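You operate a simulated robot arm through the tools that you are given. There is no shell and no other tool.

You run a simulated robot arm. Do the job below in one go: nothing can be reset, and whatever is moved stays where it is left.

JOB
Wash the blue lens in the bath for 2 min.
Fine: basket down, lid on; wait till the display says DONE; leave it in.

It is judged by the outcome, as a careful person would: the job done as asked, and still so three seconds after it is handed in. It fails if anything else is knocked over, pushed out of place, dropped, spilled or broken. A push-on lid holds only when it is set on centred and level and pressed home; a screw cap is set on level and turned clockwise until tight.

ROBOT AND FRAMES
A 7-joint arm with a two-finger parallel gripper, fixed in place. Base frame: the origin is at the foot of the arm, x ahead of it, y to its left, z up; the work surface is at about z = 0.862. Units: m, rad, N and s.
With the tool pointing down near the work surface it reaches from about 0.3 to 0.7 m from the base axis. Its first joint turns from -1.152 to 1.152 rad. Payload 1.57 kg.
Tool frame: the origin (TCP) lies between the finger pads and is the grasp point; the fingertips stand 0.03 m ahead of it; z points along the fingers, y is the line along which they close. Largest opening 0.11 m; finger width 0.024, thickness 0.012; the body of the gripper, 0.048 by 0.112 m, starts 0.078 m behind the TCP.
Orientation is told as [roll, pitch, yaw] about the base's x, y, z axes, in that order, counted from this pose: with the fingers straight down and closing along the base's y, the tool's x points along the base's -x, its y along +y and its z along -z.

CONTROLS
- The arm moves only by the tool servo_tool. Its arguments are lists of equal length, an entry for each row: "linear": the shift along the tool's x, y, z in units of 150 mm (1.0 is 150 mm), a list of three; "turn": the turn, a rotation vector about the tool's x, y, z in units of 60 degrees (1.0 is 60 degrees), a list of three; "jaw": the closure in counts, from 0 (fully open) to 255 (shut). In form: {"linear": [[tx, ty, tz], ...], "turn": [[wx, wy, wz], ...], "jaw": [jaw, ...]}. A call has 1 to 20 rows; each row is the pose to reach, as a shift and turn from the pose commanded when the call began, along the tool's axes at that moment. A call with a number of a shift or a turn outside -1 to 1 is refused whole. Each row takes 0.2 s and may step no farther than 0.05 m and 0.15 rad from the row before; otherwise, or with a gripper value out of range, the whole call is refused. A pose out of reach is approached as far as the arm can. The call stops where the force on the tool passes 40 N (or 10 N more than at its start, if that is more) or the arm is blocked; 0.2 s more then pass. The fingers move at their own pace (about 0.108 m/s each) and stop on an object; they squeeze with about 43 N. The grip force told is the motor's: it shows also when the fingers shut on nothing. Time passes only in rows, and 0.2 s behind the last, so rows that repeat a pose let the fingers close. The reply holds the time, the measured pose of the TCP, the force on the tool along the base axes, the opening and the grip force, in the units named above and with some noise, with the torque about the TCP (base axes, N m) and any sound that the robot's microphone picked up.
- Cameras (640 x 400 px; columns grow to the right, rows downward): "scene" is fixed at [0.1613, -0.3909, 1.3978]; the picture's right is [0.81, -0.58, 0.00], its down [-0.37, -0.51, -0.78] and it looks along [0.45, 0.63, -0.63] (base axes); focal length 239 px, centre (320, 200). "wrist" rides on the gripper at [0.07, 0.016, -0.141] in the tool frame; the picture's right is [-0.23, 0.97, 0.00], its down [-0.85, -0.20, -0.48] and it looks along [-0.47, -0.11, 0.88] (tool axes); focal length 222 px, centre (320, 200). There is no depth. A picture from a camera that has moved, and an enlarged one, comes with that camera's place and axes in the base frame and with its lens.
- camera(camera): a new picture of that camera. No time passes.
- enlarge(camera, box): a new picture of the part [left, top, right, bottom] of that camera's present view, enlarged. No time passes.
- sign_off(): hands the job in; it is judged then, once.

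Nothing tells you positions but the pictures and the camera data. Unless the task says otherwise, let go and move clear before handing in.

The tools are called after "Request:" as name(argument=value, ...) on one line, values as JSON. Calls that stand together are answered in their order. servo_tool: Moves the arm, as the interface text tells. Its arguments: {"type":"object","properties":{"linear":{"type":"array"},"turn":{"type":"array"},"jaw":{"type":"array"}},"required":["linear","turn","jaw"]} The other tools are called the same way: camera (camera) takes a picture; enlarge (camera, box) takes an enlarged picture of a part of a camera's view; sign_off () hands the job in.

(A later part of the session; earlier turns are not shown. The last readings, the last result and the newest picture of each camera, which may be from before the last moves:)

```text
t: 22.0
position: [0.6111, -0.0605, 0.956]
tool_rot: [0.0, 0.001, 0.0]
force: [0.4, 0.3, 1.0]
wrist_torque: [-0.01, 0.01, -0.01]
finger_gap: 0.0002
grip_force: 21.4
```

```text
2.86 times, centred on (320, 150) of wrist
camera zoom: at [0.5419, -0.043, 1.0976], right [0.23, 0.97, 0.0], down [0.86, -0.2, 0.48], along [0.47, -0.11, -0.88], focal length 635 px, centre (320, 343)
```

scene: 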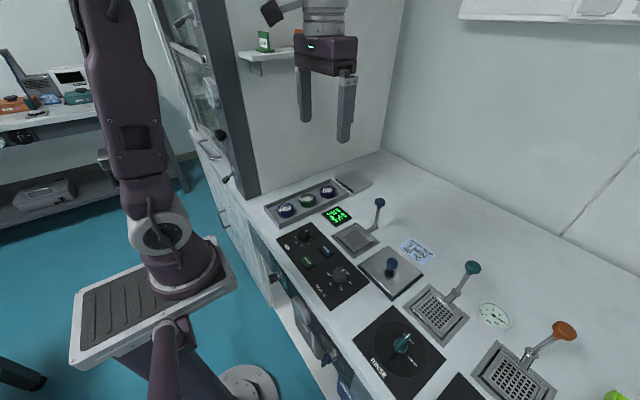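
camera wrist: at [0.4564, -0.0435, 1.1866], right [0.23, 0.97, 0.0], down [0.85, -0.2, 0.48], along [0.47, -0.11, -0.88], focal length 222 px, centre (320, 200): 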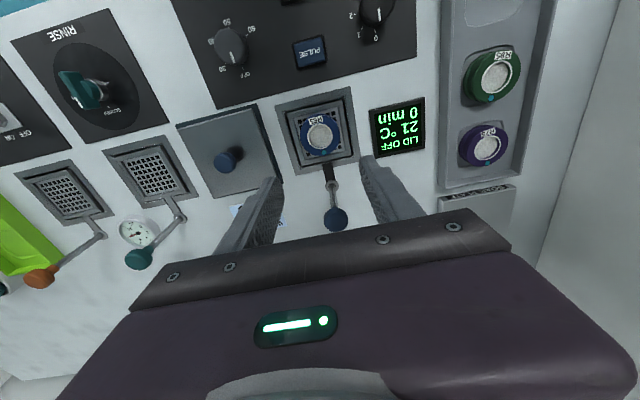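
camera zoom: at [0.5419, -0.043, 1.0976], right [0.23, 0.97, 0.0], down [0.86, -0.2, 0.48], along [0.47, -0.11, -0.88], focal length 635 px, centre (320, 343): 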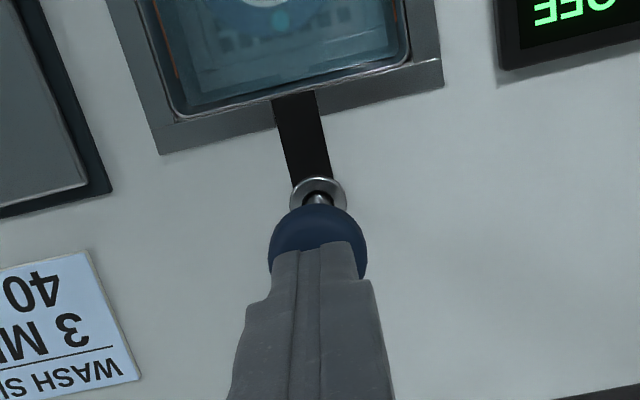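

The basket is sinking under the water. Continuing until it bottoms.

Request:
servo_tool(linear=[[0, 0, 0.03], [0, 0, 0.06], [0, 0, 0.09], [0, 0, 0.12], [0, 0, 0.15], [0, 0, 0.18], [0, 0, 0.21], [0, 0, 0.24], [0, 0, 0.27]], turn=[[0, 0, 0], [0, 0, 0], [0, 0, 0], [0, 0, 0], [0, 0, 0], [0, 0, 0], [0, 0, 0], [0, 0, 0], [0, 0, 0]], jaw=[255, 255, 255, 255, 255, 255, 255, 255, 255])

Request:
enlarge(camera="scene", box=[320, 178, 420, 258])

```text
t: 23.2
position: [0.6119, -0.0603, 0.9395]
tool_rot: [-0.002, -0.002, -0.001]
force: [-7.9, 1.2, 12.3]
wrist_torque: [0.09, 0.37, 0.03]
finger_gap: 0.0002
grip_force: 20.9
stopped in row 5: the force on the tool passed its limit at 52 N (the readings are from after the stop); the commanded pose is now the measured one
```

```text
5.00 times, centred on (370, 218) of scene
camera zoom: at [0.1609, -0.3909, 1.3979], right [0.81, -0.58, 0.0], down [-0.37, -0.51, -0.78], along [0.45, 0.63, -0.63], focal length 1195 px, centre (70, 110)
```

zoom: 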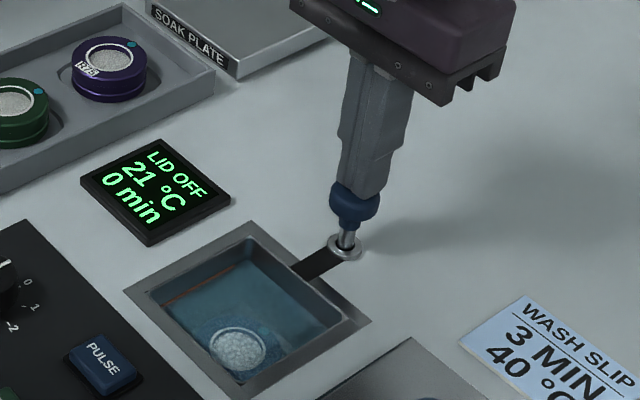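

It has hit the bottom stop. Raising off the knob and checking it stays down.

Request:
servo_tool(linear=[[0, 0, -0.1], [0, 0, -0.3], [0, 0, -0.6], [0, 0, -0.8], [0, 0, -0.8]], turn=[[0, 0, 0], [0, 0, 0], [0, 0, 0], [0, 0, 0], [0, 0, 0]], jaw=[255, 255, 255, 200, 150])

Request:
enlarge(camera="scene", box=[320, 178, 420, 258])

Request:
camera(camera="wrist")

```text
t: 24.4
position: [0.6115, -0.0603, 1.0591]
tool_rot: [-0.001, -0.002, -0.002]
force: [-0.2, -0.1, 0.7]
wrist_torque: [0.02, 0.01, 0.0]
finger_gap: 0.0455
grip_force: 0.1
```

```text
5.00 times, centred on (370, 218) of scene
camera zoom: at [0.1613, -0.3909, 1.3978], right [0.81, -0.58, 0.0], down [-0.37, -0.51, -0.78], along [0.45, 0.63, -0.63], focal length 1195 px, centre (70, 110)
```

zoom: 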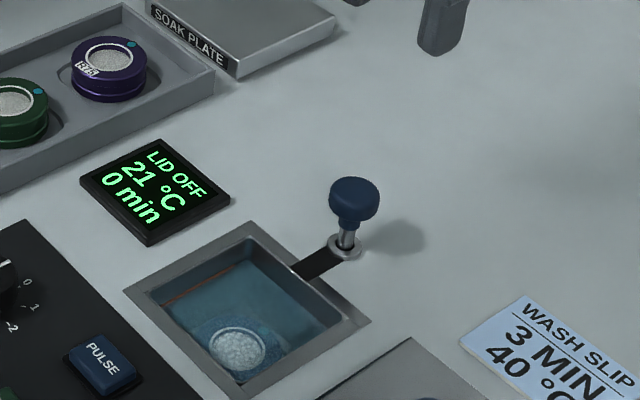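

```text
taken
camera wrist: at [0.542, -0.0438, 1.2008], right [0.23, 0.97, 0.0], down [0.85, -0.2, 0.48], along [0.47, -0.11, -0.88], focal length 222 px, centre (320, 200)
```

wrist: 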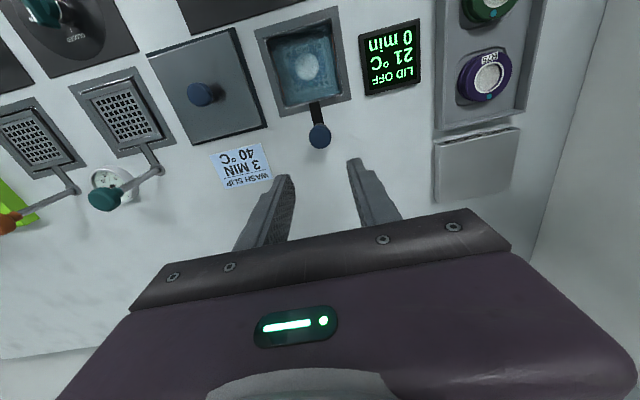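

The basket stays down. Now I'll measure the lid and the bath rim from a view over both.

Request:
enlarge(camera="wrist", box=[140, 0, 380, 170])

Request:
enlarge(camera="scene", box=[350, 235, 430, 305])

```text
2.35 times, centred on (260, 85) of wrist
camera zoom: at [0.542, -0.0438, 1.2008], right [0.23, 0.97, 0.0], down [0.85, -0.2, 0.48], along [0.47, -0.11, -0.88], focal length 523 px, centre (461, 471)
```

zoom: 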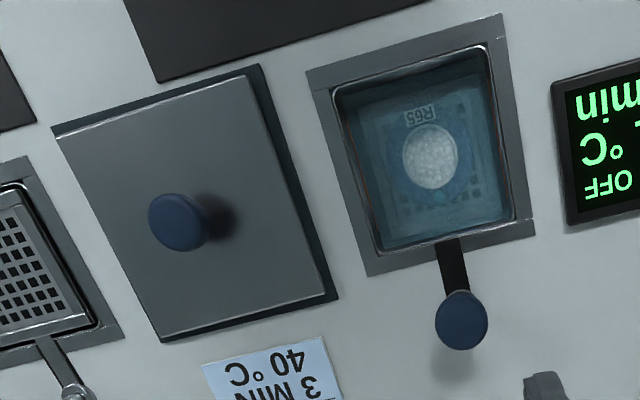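

```text
5.71 times, centred on (390, 270) of scene
camera zoom: at [0.1613, -0.3909, 1.3978], right [0.81, -0.58, 0.0], down [-0.37, -0.51, -0.78], along [0.45, 0.63, -0.63], focal length 1365 px, centre (-80, -200)
```

zoom: 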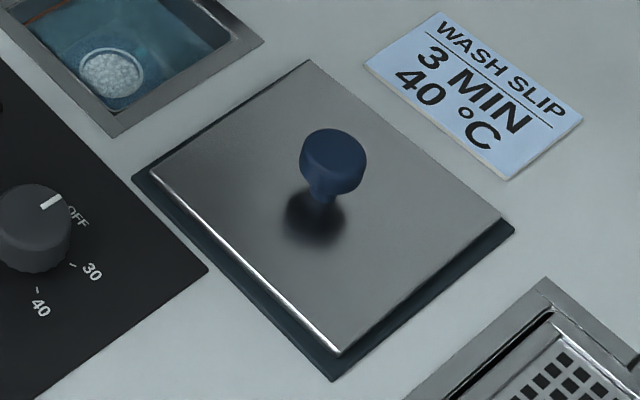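

The lid is about 107 mm square centred near (0.525, -0.191); the bath frame is centred near (0.5255, -0.0587), both square to the base axes. Moving above the lid's knob to check alignment.

Request:
servo_tool(linear=[[0.15, -0.2, 0], [0.3, -0.45, 0], [0.45, -0.7, 0], [0.58, -0.878, 0], [0.58, -0.878, 0.2], [0.58, -0.878, 0.4], [0.58, -0.878, 0.53], [0.58, -0.878, 0.53]], turn=[[0, 0, 0], [0, 0, 0], [0, 0, 0], [0, 0, 0], [0, 0, 0], [0, 0, 0], [0, 0, 0], [0, 0, 0]], jaw=[105, 105, 105, 105, 105, 105, 105, 105])

Request:
enlarge(camera="wrist", box=[200, 80, 440, 240])

Request:
enlarge(camera="scene", box=[340, 215, 440, 305])

```text
t: 26.2
position: [0.5246, -0.1928, 0.9789]
tool_rot: [-0.002, -0.003, 0.0]
force: [0.2, -0.4, -0.4]
wrist_torque: [-0.01, 0.03, 0.0]
finger_gap: 0.0647
grip_force: 0.0
```

```text
2.50 times, centred on (320, 160) of wrist
camera zoom: at [0.4553, -0.1747, 1.1199], right [0.23, 0.97, 0.0], down [0.85, -0.2, 0.48], along [0.47, -0.11, -0.88], focal length 555 px, centre (320, 300)
```

zoom: 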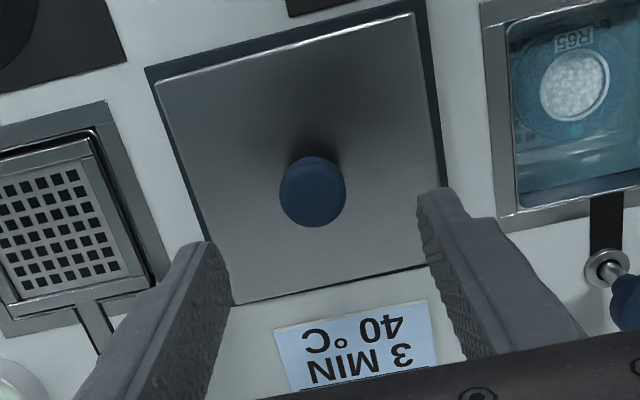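

```text
4.44 times, centred on (390, 260) of scene
camera zoom: at [0.1613, -0.3909, 1.3978], right [0.81, -0.58, 0.0], down [-0.37, -0.51, -0.78], along [0.45, 0.63, -0.63], focal length 1062 px, centre (9, -67)
```

zoom: 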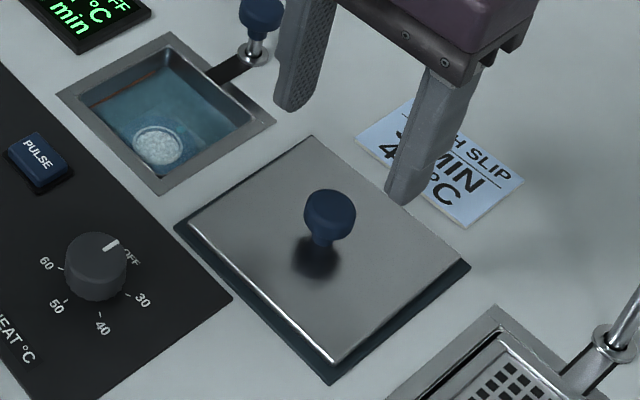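

Knob and fingers line up within about a millimetre. Before gripping, I'll take a matching picture over the bath from the same height so the placing offset is precise.

Request:
servo_tool(linear=[[0, 0.25, 0], [0, 0.5, 0], [0, 0.75, 0], [0, 0.9, 0], [0, 0.9, 0]], turn=[[0, 0, 0], [0, 0, 0], [0, 0, 0], [0, 0, 0], [0, 0, 0]], jaw=[105, 105, 105, 105, 105])

Request:
enlarge(camera="wrist", box=[200, 80, 440, 240])

```text
t: 27.4
position: [0.5241, -0.0568, 0.9792]
tool_rot: [0.0, -0.004, -0.001]
force: [0.7, -0.2, 1.2]
wrist_torque: [0.02, -0.03, 0.0]
finger_gap: 0.0646
grip_force: 0.0
```

```text
2.50 times, centred on (320, 160) of wrist
camera zoom: at [0.4547, -0.0394, 1.1203], right [0.23, 0.97, 0.0], down [0.85, -0.2, 0.48], along [0.47, -0.11, -0.88], focal length 555 px, centre (320, 300)
```

zoom: 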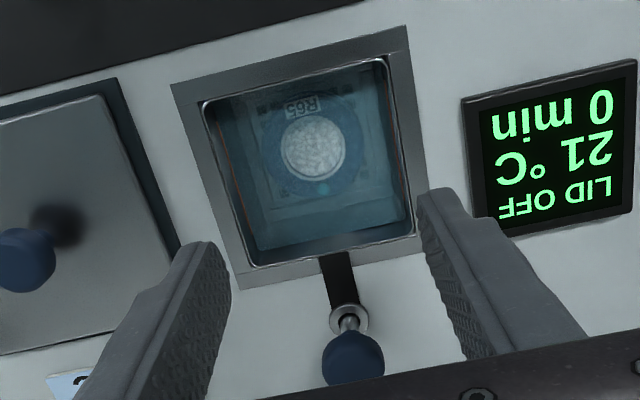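

Bath centre is (0.5236, -0.0589) against lid and knob at (0.5235, -0.194): a pure +y carry of about 0.135 m. Going back to the lid and down to the knob.

Request:
servo_tool(linear=[[0, -0.25, 0], [0, -0.5, 0], [0, -0.75, 0], [0, -0.9133, 0], [0, -0.9133, 0.1], [0, -0.9133, 0.25], [0, -0.9133, 0.38], [0, -0.9133, 0.46], [0, -0.9133, 0.46]], turn=[[0, 0, 0], [0, 0, 0], [0, 0, 0], [0, 0, 0], [0, 0, 0], [0, 0, 0], [0, 0, 0], [0, 0, 0], [0, 0, 0]], jaw=[105, 105, 105, 105, 105, 105, 105, 105, 105])

Request:
enlarge(camera="wrist", box=[200, 80, 440, 240])

Request:
enlarge(camera="scene", box=[360, 235, 430, 295])

```text
t: 29.4
position: [0.5238, -0.1941, 0.9115]
tool_rot: [0.0, -0.003, 0.0]
force: [0.0, -0.5, 0.0]
wrist_torque: [0.0, -0.01, -0.03]
finger_gap: 0.0649
grip_force: 0.1
```

```text
2.50 times, centred on (320, 160) of wrist
camera zoom: at [0.4545, -0.1765, 1.0517], right [0.23, 0.97, 0.0], down [0.85, -0.2, 0.48], along [0.47, -0.11, -0.88], focal length 555 px, centre (320, 300)
```

zoom: 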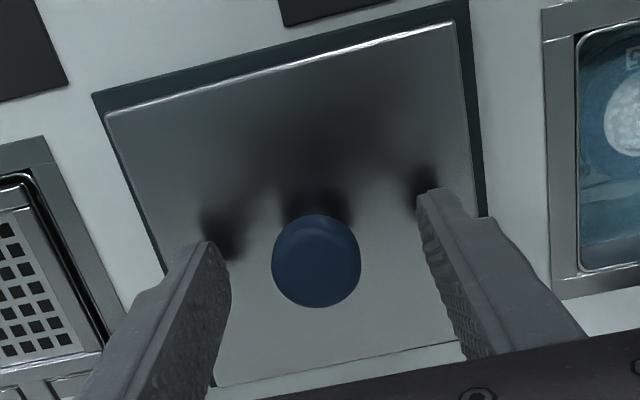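

```text
6.67 times, centred on (395, 265) of scene
camera zoom: at [0.1613, -0.3909, 1.3978], right [0.81, -0.58, 0.0], down [-0.37, -0.51, -0.78], along [0.45, 0.63, -0.63], focal length 1593 px, centre (-180, -233)
```

zoom: 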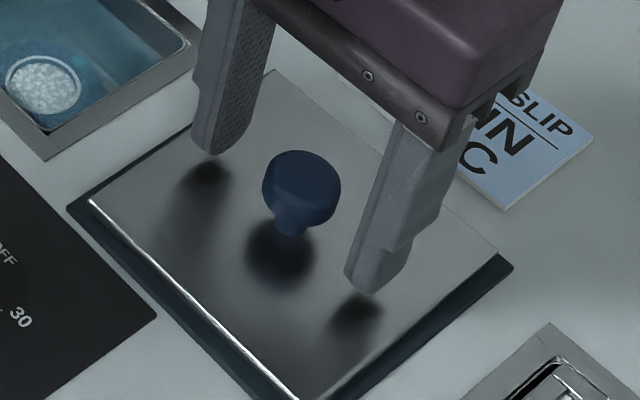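

The head of the knob is centred between the fingers. Closing on it.

Request:
servo_tool(linear=[[0, -0.003, 0.01], [0, -0.003, 0.01], [0, -0.003, 0.01], [0, -0.003, 0.01], [0, -0.003, 0.01]], turn=[[0, 0, 0], [0, 0, 0], [0, 0, 0], [0, 0, 0], [0, 0, 0]], jaw=[150, 190, 220, 220, 220])

Request:
enlarge(camera="scene", box=[360, 235, 430, 295])

Request:
enlarge(camera="wrist", box=[200, 80, 440, 240])

```text
t: 30.6
position: [0.5237, -0.195, 0.9091]
tool_rot: [0.0, -0.002, -0.001]
force: [0.6, -1.4, -0.7]
wrist_torque: [-0.02, -0.05, -0.03]
finger_gap: 0.0268
grip_force: 37.9
```

```text
6.67 times, centred on (395, 265) of scene
camera zoom: at [0.1613, -0.391, 1.3978], right [0.81, -0.58, 0.0], down [-0.37, -0.51, -0.78], along [0.45, 0.63, -0.63], focal length 1593 px, centre (-180, -233)
```

zoom: 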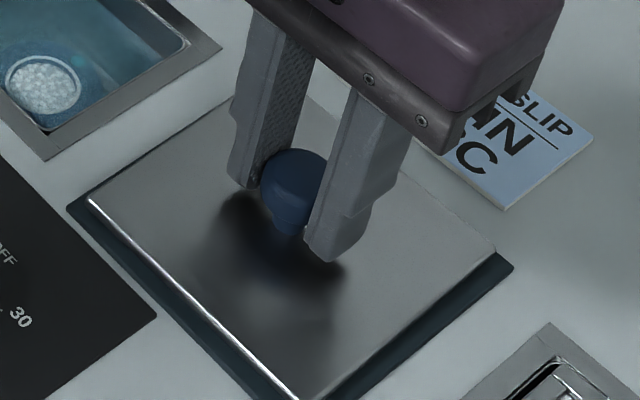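

```text
2.50 times, centred on (320, 160) of wrist
camera zoom: at [0.4548, -0.1769, 1.0502], right [0.23, 0.97, 0.0], down [0.85, -0.2, 0.48], along [0.47, -0.11, -0.88], focal length 555 px, centre (320, 300)
```

zoom: 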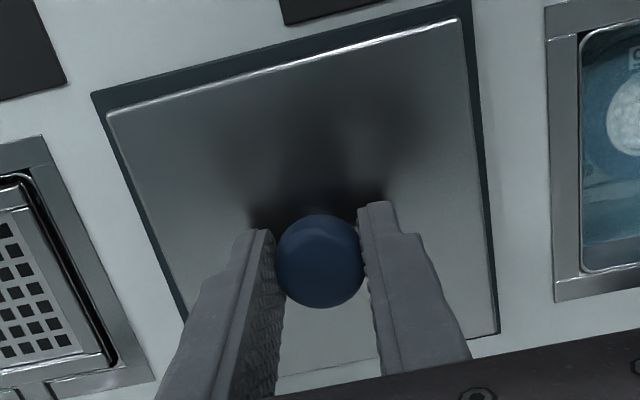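

Gripped on the head (27 mm). Lifting the lid gently.

Request:
servo_tool(linear=[[0, 0, -0.05], [0, 0, -0.1], [0, 0, -0.2], [0, 0, -0.35], [0, 0, -0.5], [0, 0, -0.5]], turn=[[0, 0, 0], [0, 0, 0], [0, 0, 0], [0, 0, 0], [0, 0, 0], [0, 0, 0]], jaw=[220, 220, 220, 220, 220, 220])

Request:
enlarge(camera="scene", box=[340, 205, 440, 295])

Request:
camera(camera="wrist")

```text
t: 32.0
position: [0.5242, -0.1939, 0.9835]
tool_rot: [-0.002, -0.003, -0.002]
force: [0.1, -0.1, -1.2]
wrist_torque: [-0.02, -0.05, -0.01]
finger_gap: 0.0269
grip_force: 38.1
```

```text
4.44 times, centred on (390, 250) of scene
camera zoom: at [0.1613, -0.3909, 1.3978], right [0.81, -0.58, 0.0], down [-0.37, -0.51, -0.78], along [0.45, 0.63, -0.63], focal length 1062 px, centre (9, -22)
```

zoom: 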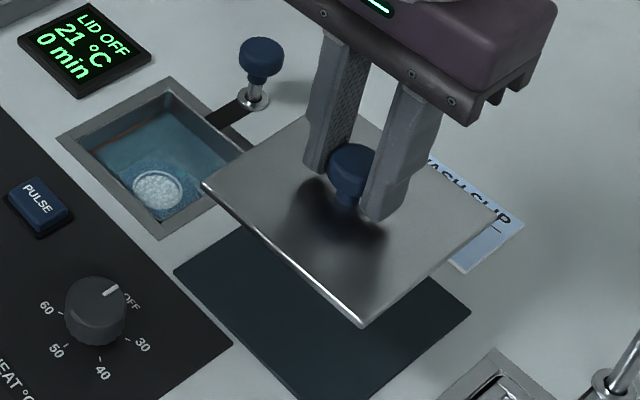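

```text
taken
camera wrist: at [0.4548, -0.1769, 1.1255], right [0.23, 0.97, 0.0], down [0.85, -0.2, 0.48], along [0.47, -0.11, -0.88], focal length 222 px, centre (320, 200)
```

wrist: 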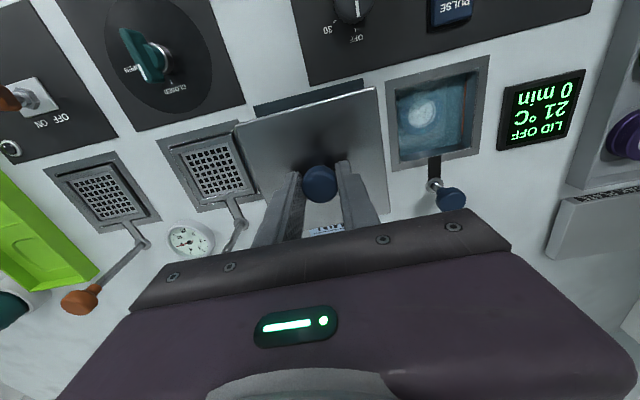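

The lid hangs level. Carrying it over the bath, then lowering to just above the frame.

Request:
servo_tool(linear=[[0, 0.2, 0], [0, 0.45, 0], [0, 0.7, 0], [0, 0.9, 0], [0, 0.9, 0.1], [0, 0.9, 0.2], [0, 0.9, 0.3], [0, 0.9, 0.3]], turn=[[0, 0, 0], [0, 0, 0], [0, 0, 0], [0, 0, 0], [0, 0, 0], [0, 0, 0], [0, 0, 0], [0, 0, 0]], jaw=[220, 220, 220, 220, 220, 220, 220, 220])

Request:
enlarge(camera="scene", box=[320, 190, 410, 270])

Request:
enlarge(camera="wrist", box=[200, 60, 440, 220])

```text
t: 33.8
position: [0.525, -0.0603, 0.9379]
tool_rot: [0.001, -0.003, 0.0]
force: [-0.2, -0.1, -2.0]
wrist_torque: [-0.02, -0.03, -0.03]
finger_gap: 0.0269
grip_force: 37.9
```

```text
5.00 times, centred on (365, 230) of scene
camera zoom: at [0.1613, -0.3909, 1.3978], right [0.81, -0.58, 0.0], down [-0.37, -0.51, -0.78], along [0.45, 0.63, -0.63], focal length 1195 px, centre (95, 50)
```

zoom: 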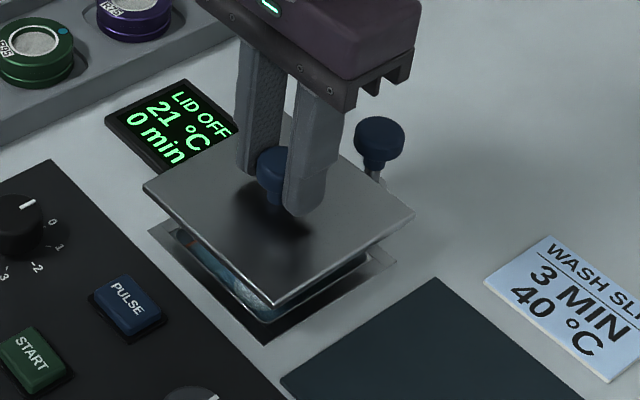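

```text
2.50 times, centred on (320, 140) of wrist
camera zoom: at [0.4559, -0.0423, 1.0799], right [0.23, 0.97, 0.0], down [0.85, -0.2, 0.48], along [0.47, -0.11, -0.88], focal length 555 px, centre (320, 350)
```

zoom: 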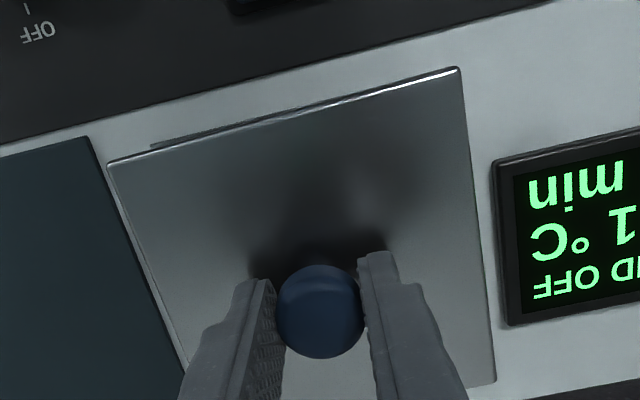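

Lid centre reads (0.525, -0.0596), within about 1 mm of the bath centre, and level. Lowering it onto the bath.

Request:
servo_tool(linear=[[0.003, 0.004, 0.05], [0.003, 0.004, 0.1], [0.003, 0.004, 0.14], [0.003, 0.004, 0.16], [0.003, 0.004, 0.16]], turn=[[0, 0, 0], [0, 0, 0], [0, 0, 0], [0, 0, 0], [0, 0, 0]], jaw=[220, 220, 220, 220, 220])

Request:
enlarge(camera="scene", box=[320, 190, 410, 270])

Request:
enlarge(camera="wrist", box=[200, 60, 440, 220])

```text
t: 35.0
position: [0.5249, -0.0596, 0.9157]
tool_rot: [0.0, -0.003, 0.0]
force: [-0.4, 0.6, -1.6]
wrist_torque: [-0.01, -0.03, 0.0]
finger_gap: 0.0269
grip_force: 37.8
```

```text
5.00 times, centred on (365, 230) of scene
camera zoom: at [0.1613, -0.3909, 1.3978], right [0.81, -0.58, 0.0], down [-0.37, -0.51, -0.78], along [0.45, 0.63, -0.63], focal length 1195 px, centre (95, 50)
```

zoom: 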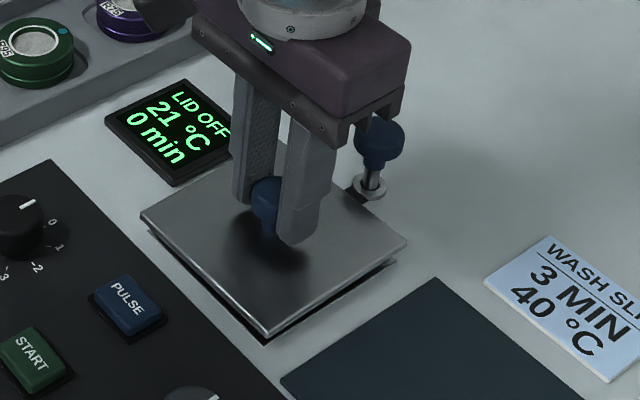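

```text
2.50 times, centred on (320, 140) of wrist
camera zoom: at [0.455, -0.0419, 1.0564], right [0.23, 0.97, 0.0], down [0.85, -0.2, 0.48], along [0.47, -0.11, -0.88], focal length 555 px, centre (320, 350)
```

zoom: 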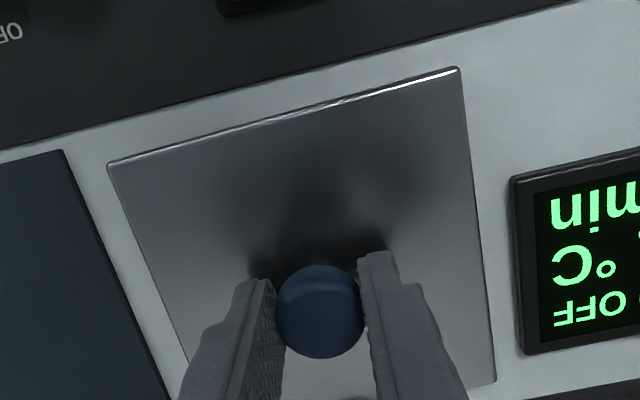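

Nearly down and well centred. Lowering the last millimetres and pressing home.

Request:
servo_tool(linear=[[0, 0, 0.015], [0, 0, 0.03], [0, 0, 0.045], [0, 0, 0.06], [0, 0, 0.075], [0, 0, 0.09], [0, 0, 0.105], [0, 0, 0.12]], turn=[[0, 0, 0], [0, 0, 0], [0, 0, 0], [0, 0, 0], [0, 0, 0], [0, 0, 0], [0, 0, 0], [0, 0, 0]], jaw=[220, 220, 220, 220, 220, 220, 220, 220])

Request:
enlarge(camera="scene", box=[320, 190, 410, 270])

```text
t: 36.8
position: [0.5252, -0.0582, 0.8977]
tool_rot: [-0.002, -0.008, 0.0]
force: [3.1, 0.1, 37.9]
wrist_torque: [0.12, 0.23, -0.05]
finger_gap: 0.0273
grip_force: 37.4
```

```text
5.00 times, centred on (365, 230) of scene
camera zoom: at [0.1608, -0.3909, 1.3979], right [0.81, -0.58, 0.0], down [-0.37, -0.51, -0.78], along [0.45, 0.63, -0.63], focal length 1195 px, centre (95, 50)
```

zoom: 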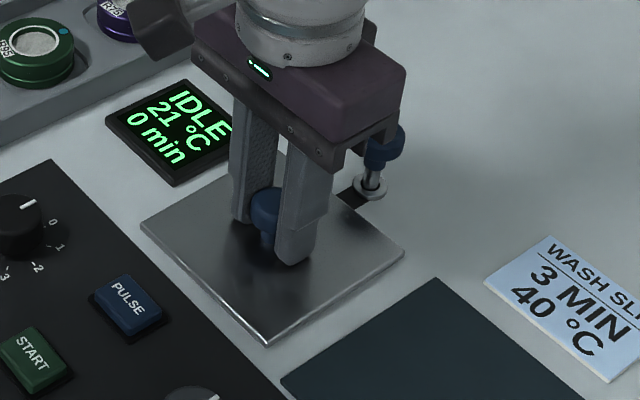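

The display changed to IDLE, so the lid is recognised, pressed with about 38 N. I'll release the knob and back straight up.

Request:
servo_tool(linear=[[0, 0, 0], [0, 0, -0.005], [0, 0, -0.005], [0, 0, -0.005], [0, 0, -0.005]], turn=[[0, 0, 0], [0, 0, 0], [0, 0, 0], [0, 0, 0], [0, 0, 0]], jaw=[220, 150, 105, 105, 105])

Request:
servo_tool(linear=[[0, 0, -0.03], [0, 0, -0.15], [0, 0, -0.35], [0, 0, -0.6], [0, 0, -0.9], [0, 0, -0.9]], turn=[[0, 0, 0], [0, 0, 0], [0, 0, 0], [0, 0, 0], [0, 0, 0], [0, 0, 0]], jaw=[105, 105, 105, 105, 105, 105])

Request:
enlarge(camera="scene", box=[320, 190, 410, 270])

Request:
enlarge(camera="wrist", box=[200, 40, 440, 200])

```text
t: 38.0
position: [0.5241, -0.0589, 0.8988]
tool_rot: [-0.003, -0.002, -0.002]
force: [-4.3, -11.0, 30.0]
wrist_torque: [-0.05, 0.18, 0.06]
finger_gap: 0.0554
grip_force: 0.1
```

```text
t: 39.4
position: [0.5243, -0.06, 1.032]
tool_rot: [-0.001, -0.002, 0.0]
force: [0.3, 0.6, 0.0]
wrist_torque: [-0.01, -0.01, -0.03]
finger_gap: 0.0644
grip_force: 0.0
```

```text
5.00 times, centred on (365, 230) of scene
camera zoom: at [0.1613, -0.3909, 1.3978], right [0.81, -0.58, 0.0], down [-0.37, -0.51, -0.78], along [0.45, 0.63, -0.63], focal length 1195 px, centre (95, 50)
```

zoom: 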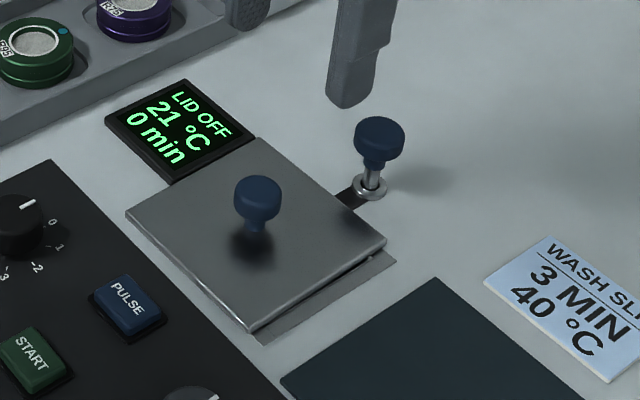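

```text
2.50 times, centred on (320, 120) of wrist
camera zoom: at [0.4545, -0.0429, 1.1745], right [0.23, 0.97, 0.0], down [0.85, -0.2, 0.48], along [0.47, -0.11, -0.88], focal length 555 px, centre (320, 400)
```

zoom: 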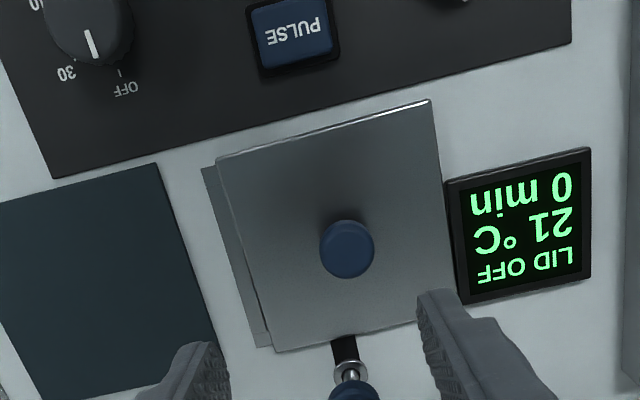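

Opening the fingers dragged the lid about 15 mm towards +y (tips had slid down onto the lid top), and the display says LID OFF again. I'll regrip the knob, with the tips clear of the lid, and reset it.

Request:
servo_tool(linear=[[0, 0.05, 0.1], [0, 0.1, 0.3], [0, 0.1, 0.5], [0, 0.1, 0.65], [0, 0.1, 0.75], [0, 0.1, 0.75]], turn=[[0, 0, 0], [0, 0, 0], [0, 0, 0], [0, 0, 0], [0, 0, 0], [0, 0, 0]], jaw=[115, 125, 125, 125, 125, 125])

Request:
enlarge(camera="scene", box=[320, 190, 410, 270])

Request:
enlarge(camera="wrist", box=[200, 80, 440, 240])

```text
t: 40.8
position: [0.5232, -0.0452, 0.9207]
tool_rot: [0.0, -0.002, 0.001]
force: [-1.0, -0.3, -0.5]
wrist_torque: [0.0, -0.01, -0.01]
finger_gap: 0.056
grip_force: 0.0
```

```text
5.00 times, centred on (365, 230) of scene
camera zoom: at [0.1613, -0.3909, 1.3978], right [0.81, -0.58, 0.0], down [-0.37, -0.51, -0.78], along [0.45, 0.63, -0.63], focal length 1195 px, centre (95, 50)
```

zoom: 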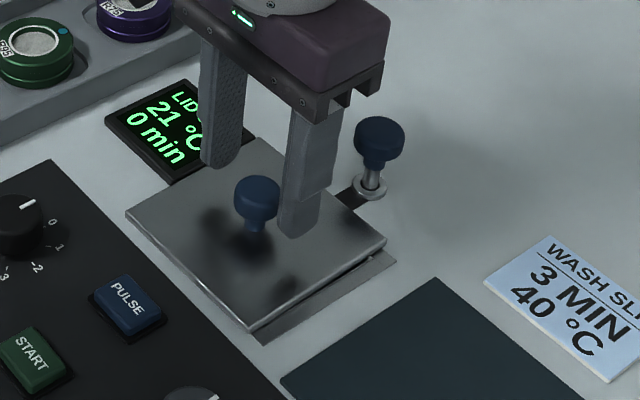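

```text
2.50 times, centred on (320, 160) of wrist
camera zoom: at [0.455, -0.027, 1.062], right [0.23, 0.97, 0.0], down [0.85, -0.2, 0.48], along [0.47, -0.11, -0.88], focal length 555 px, centre (320, 300)
```

zoom: 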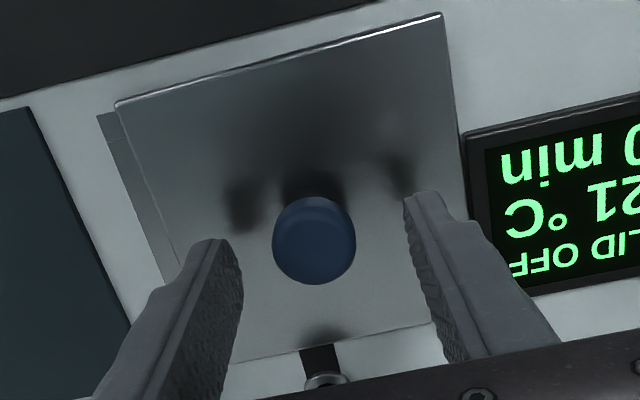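

The lid is lying flat but off-centre. Lowering to grip the knob with fingertips about 6 mm above the lid.

Request:
servo_tool(linear=[[0, -0.007, 0.04], [0, -0.007, 0.08], [0, -0.007, 0.11], [0, -0.007, 0.11]], turn=[[0, 0, 0], [0, 0, 0], [0, 0, 0], [0, 0, 0]], jaw=[125, 125, 125, 125])

Request:
servo_tool(linear=[[0, 0, 0], [0, 0, 0], [0, 0, 0], [0, 0, 0], [0, 0, 0]], turn=[[0, 0, 0], [0, 0, 0], [0, 0, 0], [0, 0, 0], [0, 0, 0]], jaw=[150, 190, 220, 220, 220])

Request:
enlarge(camera="scene", box=[330, 200, 400, 260])

Request:
enlarge(camera="wrist", box=[200, 80, 440, 240])

```text
t: 41.8
position: [0.5242, -0.0454, 0.9039]
tool_rot: [0.0, -0.004, -0.002]
force: [-0.2, 0.0, -0.8]
wrist_torque: [-0.01, 0.0, 0.05]
finger_gap: 0.0562
grip_force: 0.1
```

```text
t: 43.0
position: [0.5234, -0.0462, 0.9041]
tool_rot: [-0.002, -0.004, 0.002]
force: [-0.7, -1.0, 2.2]
wrist_torque: [-0.03, -0.02, 0.0]
finger_gap: 0.0267
grip_force: 37.7
```

```text
6.67 times, centred on (365, 230) of scene
camera zoom: at [0.1612, -0.391, 1.3978], right [0.81, -0.58, 0.0], down [-0.37, -0.51, -0.78], along [0.45, 0.63, -0.63], focal length 1593 px, centre (20, 0)
```

zoom: 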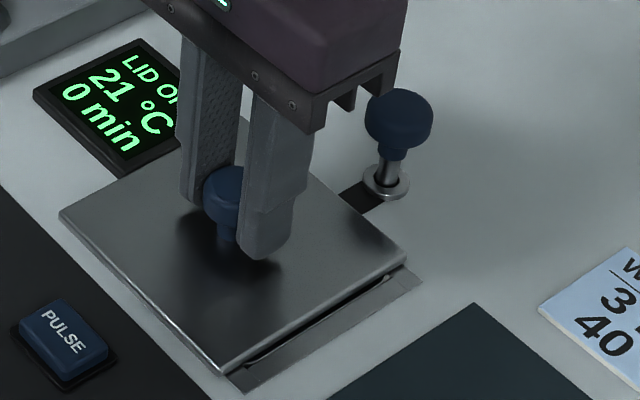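

```text
2.50 times, centred on (320, 160) of wrist
camera zoom: at [0.4546, -0.0279, 1.045], right [0.23, 0.97, 0.0], down [0.85, -0.2, 0.48], along [0.47, -0.11, -0.88], focal length 555 px, centre (320, 300)
```

zoom: 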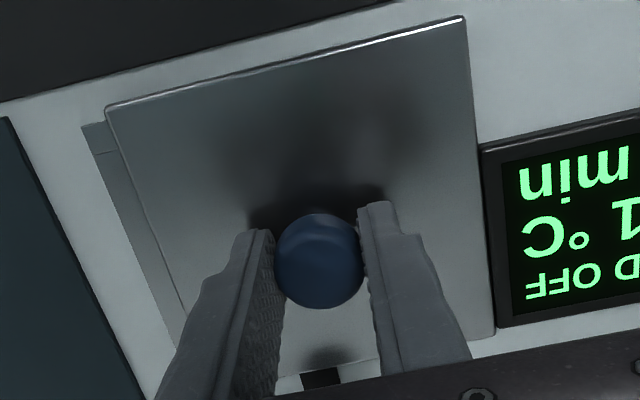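

Gripped again. Lifting 10 mm, moving back by 13 mm in y, and checking alignment before lowering.

Request:
servo_tool(linear=[[0, 0, -0.03], [0, 0, -0.07], [0, 0, -0.1], [0, -0.04, -0.1], [0, -0.087, -0.1], [0, -0.087, -0.1]], turn=[[0, 0, 0], [0, 0, 0], [0, 0, 0], [0, 0, 0], [0, 0, 0], [0, 0, 0]], jaw=[220, 220, 220, 220, 220, 220])

Request:
enlarge(camera="scene", box=[330, 200, 400, 260])

Request:
enlarge(camera="wrist", box=[200, 80, 440, 240])

```text
t: 44.4
position: [0.5244, -0.0577, 0.9194]
tool_rot: [0.001, -0.003, 0.001]
force: [-0.1, -1.0, 0.0]
wrist_torque: [-0.01, 0.0, -0.01]
finger_gap: 0.027
grip_force: 37.8
```

```text
6.67 times, centred on (365, 230) of scene
camera zoom: at [0.1613, -0.3909, 1.3978], right [0.81, -0.58, 0.0], down [-0.37, -0.51, -0.78], along [0.45, 0.63, -0.63], focal length 1593 px, centre (20, 0)
```

zoom: 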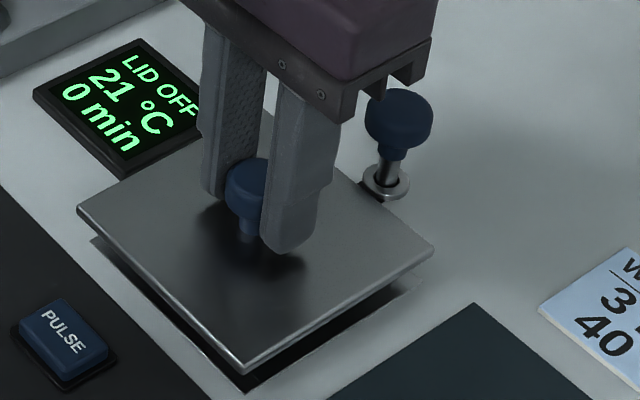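

```text
2.50 times, centred on (320, 160) of wrist
camera zoom: at [0.4546, -0.0407, 1.0601], right [0.23, 0.97, 0.0], down [0.85, -0.2, 0.48], along [0.47, -0.11, -0.88], focal length 555 px, centre (320, 300)
```

zoom: 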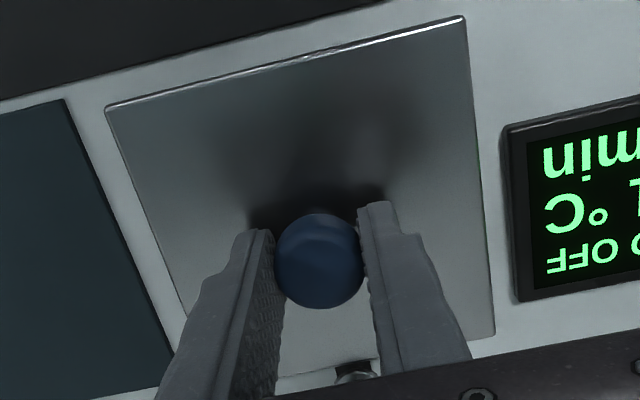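

Aligned over the bath again. Lowering gently until it just rests.

Request:
servo_tool(linear=[[0, -0.007, 0.03], [0, -0.007, 0.06], [0, -0.007, 0.08], [0, -0.007, 0.1], [0, -0.007, 0.1]], turn=[[0, 0, 0], [0, 0, 0], [0, 0, 0], [0, 0, 0], [0, 0, 0]], jaw=[220, 220, 220, 220, 220])

Request:
enlarge(camera="scene", box=[330, 200, 400, 260])

```text
t: 45.6
position: [0.5249, -0.0585, 0.9039]
tool_rot: [-0.001, -0.005, 0.0]
force: [-1.4, -0.2, -1.5]
wrist_torque: [-0.01, -0.02, -0.02]
finger_gap: 0.0269
grip_force: 37.5
```

```text
6.67 times, centred on (365, 230) of scene
camera zoom: at [0.1613, -0.3909, 1.3978], right [0.81, -0.58, 0.0], down [-0.37, -0.51, -0.78], along [0.45, 0.63, -0.63], focal length 1593 px, centre (20, 0)
```

zoom: 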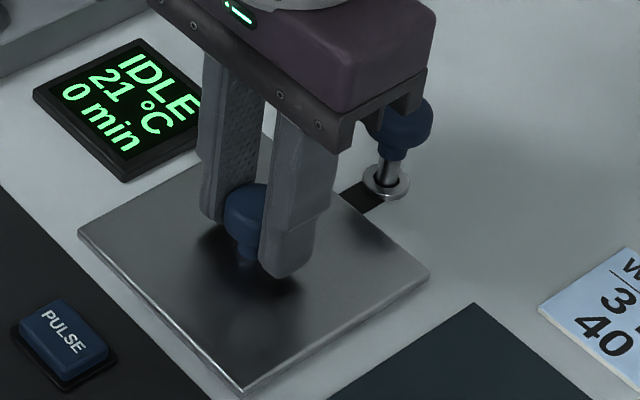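

IDLE again, with the lid practically resting. A touch lower until it bears on the frame.

Request:
servo_tool(linear=[[0, 0, 0.007], [0, 0, 0.012], [0, 0, 0.012]], turn=[[0, 0, 0], [0, 0, 0], [0, 0, 0]], jaw=[220, 220, 220])

Request:
enlarge(camera="scene", box=[330, 200, 400, 260])

```text
t: 46.4
position: [0.5247, -0.0591, 0.9024]
tool_rot: [-0.001, -0.004, 0.0]
force: [-5.9, 2.5, 30.5]
wrist_torque: [0.05, 0.1, 0.0]
finger_gap: 0.027
grip_force: 37.5
```

```text
6.67 times, centred on (365, 230) of scene
camera zoom: at [0.1606, -0.3908, 1.3979], right [0.81, -0.58, 0.0], down [-0.37, -0.51, -0.78], along [0.45, 0.63, -0.63], focal length 1593 px, centre (20, 0)
```

zoom: 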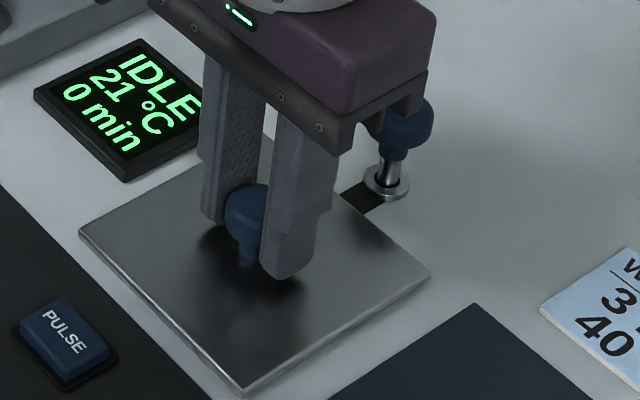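

The lid bears solidly. Relieving the push, then opening with the tips still above the lid.

Request:
servo_tool(linear=[[0, 0, -0.005], [0, 0, -0.008], [0, 0, -0.008]], turn=[[0, 0, 0], [0, 0, 0], [0, 0, 0]], jaw=[220, 220, 220])

```text
t: 47.2
position: [0.5251, -0.0574, 0.9032]
tool_rot: [0.002, -0.003, 0.0]
force: [2.8, 0.0, 6.7]
wrist_torque: [0.01, -0.53, -0.01]
finger_gap: 0.0271
grip_force: 37.8
```

Request:
servo_tool(linear=[[0, 0, -0.003], [0, 0, -0.003], [0, 0, -0.003], [0, 0, -0.003]], turn=[[0, 0, 0], [0, 0, 0], [0, 0, 0], [0, 0, 0]], jaw=[205, 180, 150, 150])

Request:
enlarge(camera="scene", box=[330, 200, 400, 260])

Request:
enlarge(camera="wrist", box=[200, 80, 440, 240])

```text
t: 48.2
position: [0.5232, -0.0599, 0.9041]
tool_rot: [-0.001, -0.004, 0.0]
force: [-0.5, 0.3, 0.3]
wrist_torque: [-0.02, -0.02, -0.02]
finger_gap: 0.0452
grip_force: 0.1
```

```text
6.67 times, centred on (365, 230) of scene
camera zoom: at [0.1613, -0.3909, 1.3978], right [0.81, -0.58, 0.0], down [-0.37, -0.51, -0.78], along [0.45, 0.63, -0.63], focal length 1593 px, centre (20, 0)
```

zoom: 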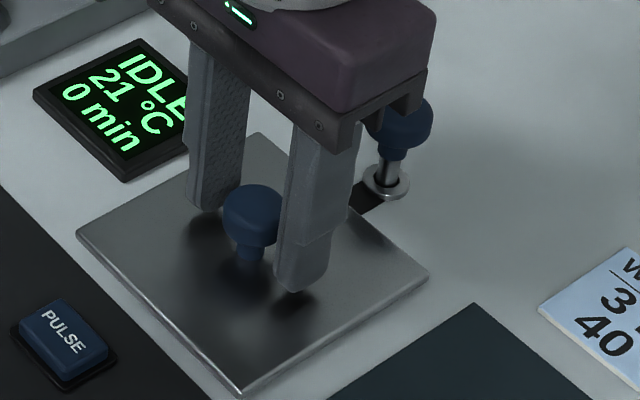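

```text
2.50 times, centred on (320, 160) of wrist
camera zoom: at [0.455, -0.0417, 1.0451], right [0.23, 0.97, 0.0], down [0.85, -0.2, 0.48], along [0.47, -0.11, -0.88], focal length 555 px, centre (320, 300)
```

zoom: 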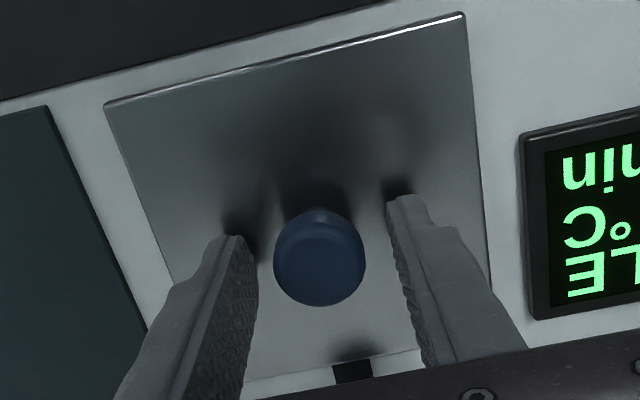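

Released with the lid staying put and IDLE shown. Going up, closing the fingers, then pressing the knob top to make sure it is home.

Request:
servo_tool(linear=[[0, 0, -0.1], [0, 0, -0.25], [0, 0, -0.4], [0, 0, -0.4], [0, 0, -0.4], [0, 0, -0.4]], turn=[[0, 0, 0], [0, 0, 0], [0, 0, 0], [0, 0, 0], [0, 0, 0], [0, 0, 0]], jaw=[140, 140, 140, 255, 255, 255])

Request:
enlarge(camera="wrist", box=[200, 80, 440, 240])

Request:
enlarge(camera="scene", box=[330, 190, 400, 250])

```text
t: 49.6
position: [0.5238, -0.0593, 0.9652]
tool_rot: [0.0, -0.004, 0.0]
force: [0.3, -0.7, -0.3]
wrist_torque: [0.0, -0.02, -0.01]
finger_gap: 0.0002
grip_force: 21.1
```

```text
2.50 times, centred on (320, 160) of wrist
camera zoom: at [0.4548, -0.0419, 1.1047], right [0.23, 0.97, 0.0], down [0.85, -0.2, 0.48], along [0.47, -0.11, -0.88], focal length 555 px, centre (320, 300)
```

zoom: 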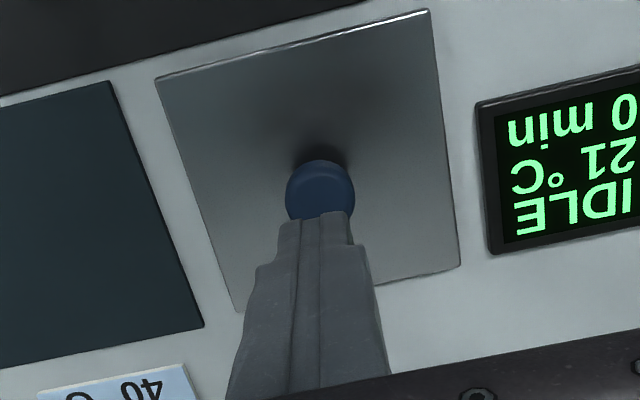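

```text
6.67 times, centred on (365, 220) of scene
camera zoom: at [0.1613, -0.3909, 1.3978], right [0.81, -0.58, 0.0], down [-0.37, -0.51, -0.78], along [0.45, 0.63, -0.63], focal length 1593 px, centre (20, 67)
```

zoom: 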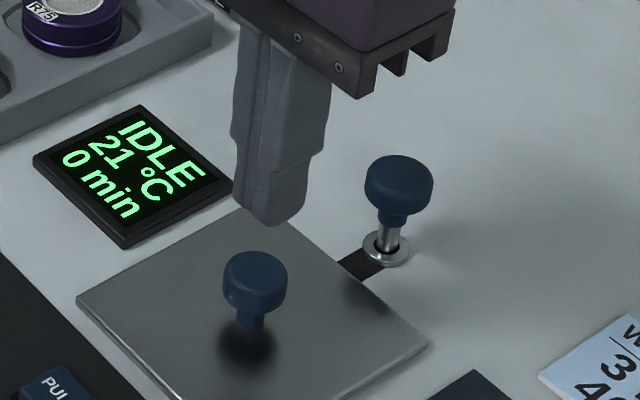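

Lid is centred, the display reads IDLE. Pressing down on the knob.

Request:
servo_tool(linear=[[0, 0, 0.1], [0, 0, 0.18], [0, 0, 0.2], [0, 0, 0.215], [0, 0, 0.23], [0, 0, 0.24], [0, 0, 0.25], [0, 0, 0.26], [0, 0, 0.27], [0, 0, 0.28]], turn=[[0, 0, 0], [0, 0, 0], [0, 0, 0], [0, 0, 0], [0, 0, 0], [0, 0, 0], [0, 0, 0], [0, 0, 0], [0, 0, 0], [0, 0, 0]], jaw=[255, 255, 255, 255, 255, 255, 255, 255, 255, 255])

Request:
enlarge(camera="scene", box=[330, 190, 400, 250])

```text
t: 51.3
position: [0.5249, -0.0596, 0.9278]
tool_rot: [-0.001, -0.006, 0.0]
force: [-3.2, 1.3, 12.6]
wrist_torque: [0.06, 0.22, 0.01]
finger_gap: 0.0
grip_force: 21.3
stopped in row 8: the force on the tool passed its limit at 45 N (the readings are from after the stop); the commanded pose is now the measured one
```

```text
6.67 times, centred on (365, 220) of scene
camera zoom: at [0.161, -0.3909, 1.3979], right [0.81, -0.58, 0.0], down [-0.37, -0.51, -0.78], along [0.45, 0.63, -0.63], focal length 1593 px, centre (20, 67)
```

zoom: 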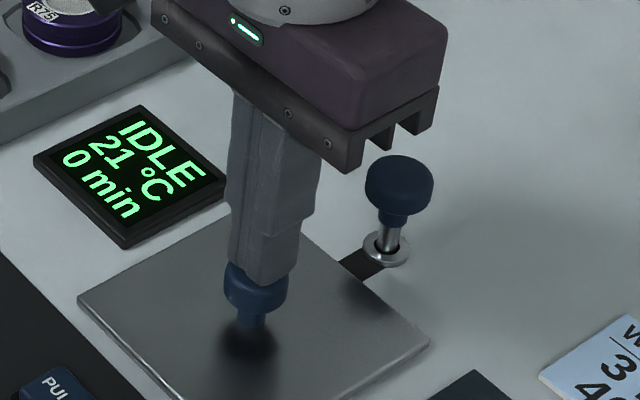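

The lid is pressed home (45 N stop). Rising and moving to hover over the MIN dial.

Request:
servo_tool(linear=[[0, 0, -0.1], [0, 0, -0.3], [0, 0, -0.5], [0.2, 0.15, -0.5], [0.4, 0.3, -0.5], [0.6, 0.45, -0.5], [0.8, 0.604, -0.5], [0.8, 0.604, -0.5]], turn=[[0, 0, 0], [0, 0, 0], [0, 0, 0], [0, 0, 0], [0, 0, 0], [0, 0, 0], [0, 0, 0], [0, 0, 0]], jaw=[255, 255, 255, 255, 200, 150, 120, 120])

Request:
enlarge(camera="wrist", box=[200, 80, 440, 240])

Request:
enlarge(camera="scene", box=[280, 210, 400, 300])

```text
t: 53.1
position: [0.4042, 0.0306, 1.0032]
tool_rot: [-0.002, -0.005, 0.0]
force: [-0.3, 0.3, 0.0]
wrist_torque: [0.03, 0.02, 0.0]
finger_gap: 0.0584
grip_force: 0.2
```

```text
2.50 times, centred on (320, 160) of wrist
camera zoom: at [0.3345, 0.0485, 1.1443], right [0.23, 0.97, 0.0], down [0.85, -0.2, 0.48], along [0.47, -0.11, -0.88], focal length 555 px, centre (320, 300)
```

zoom: 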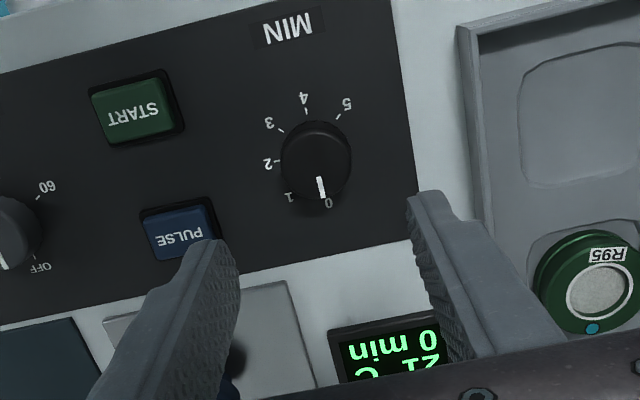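

```text
4.44 times, centred on (340, 255) of scene
camera zoom: at [0.1613, -0.3909, 1.3978], right [0.81, -0.58, 0.0], down [-0.37, -0.51, -0.78], along [0.45, 0.63, -0.63], focal length 1062 px, centre (231, -44)
```

zoom: 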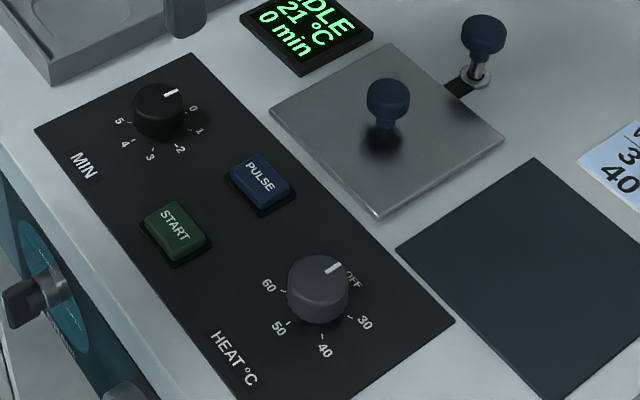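

The dial sits under the tool axis with the pointer at 0 (+x); 2 is 90° clockwise. I'll pre-turn the gripper 45° counter-clockwise, then descend over the dial.

Request:
servo_tool(linear=[[0.003, 0, 0], [0.003, 0, 0], [0.003, 0, 0], [0.003, 0, 0], [0.003, 0, 0], [0.003, 0, 0], [0.003, 0, 0]], turn=[[0, 0, -0.13], [0, 0, -0.26], [0, 0, -0.39], [0, 0, -0.52], [0, 0, -0.65], [0, 0, -0.75], [0, 0, -0.75]], jaw=[120, 120, 120, 120, 120, 120, 120])

Request:
camera(camera="wrist")

Request:
enlarge(camera="scene", box=[270, 180, 390, 280])

```text
t: 54.7
position: [0.4035, 0.0311, 1.003]
tool_rot: [-0.005, -0.003, 0.785]
force: [-0.6, 0.1, 0.9]
wrist_torque: [0.0, -0.02, 0.0]
finger_gap: 0.0582
grip_force: 0.2
```

```text
taken
camera wrist: at [0.343, -0.0053, 1.143], right [-0.53, 0.85, 0.0], down [0.74, 0.46, 0.48], along [0.41, 0.25, -0.88], focal length 222 px, centre (320, 200)
```

wrist: 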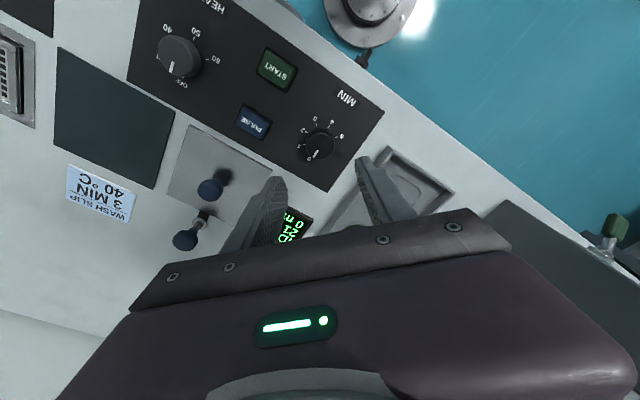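

```text
4.00 times, centred on (330, 230) of scene
camera zoom: at [0.1613, -0.3909, 1.3978], right [0.81, -0.58, 0.0], down [-0.37, -0.51, -0.78], along [0.45, 0.63, -0.63], focal length 956 px, centre (280, 80)
```

zoom: 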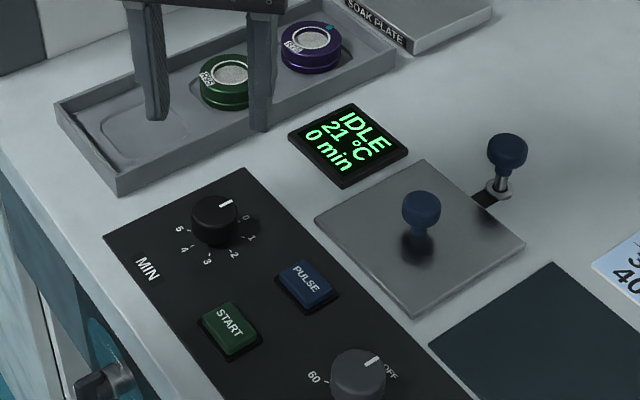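

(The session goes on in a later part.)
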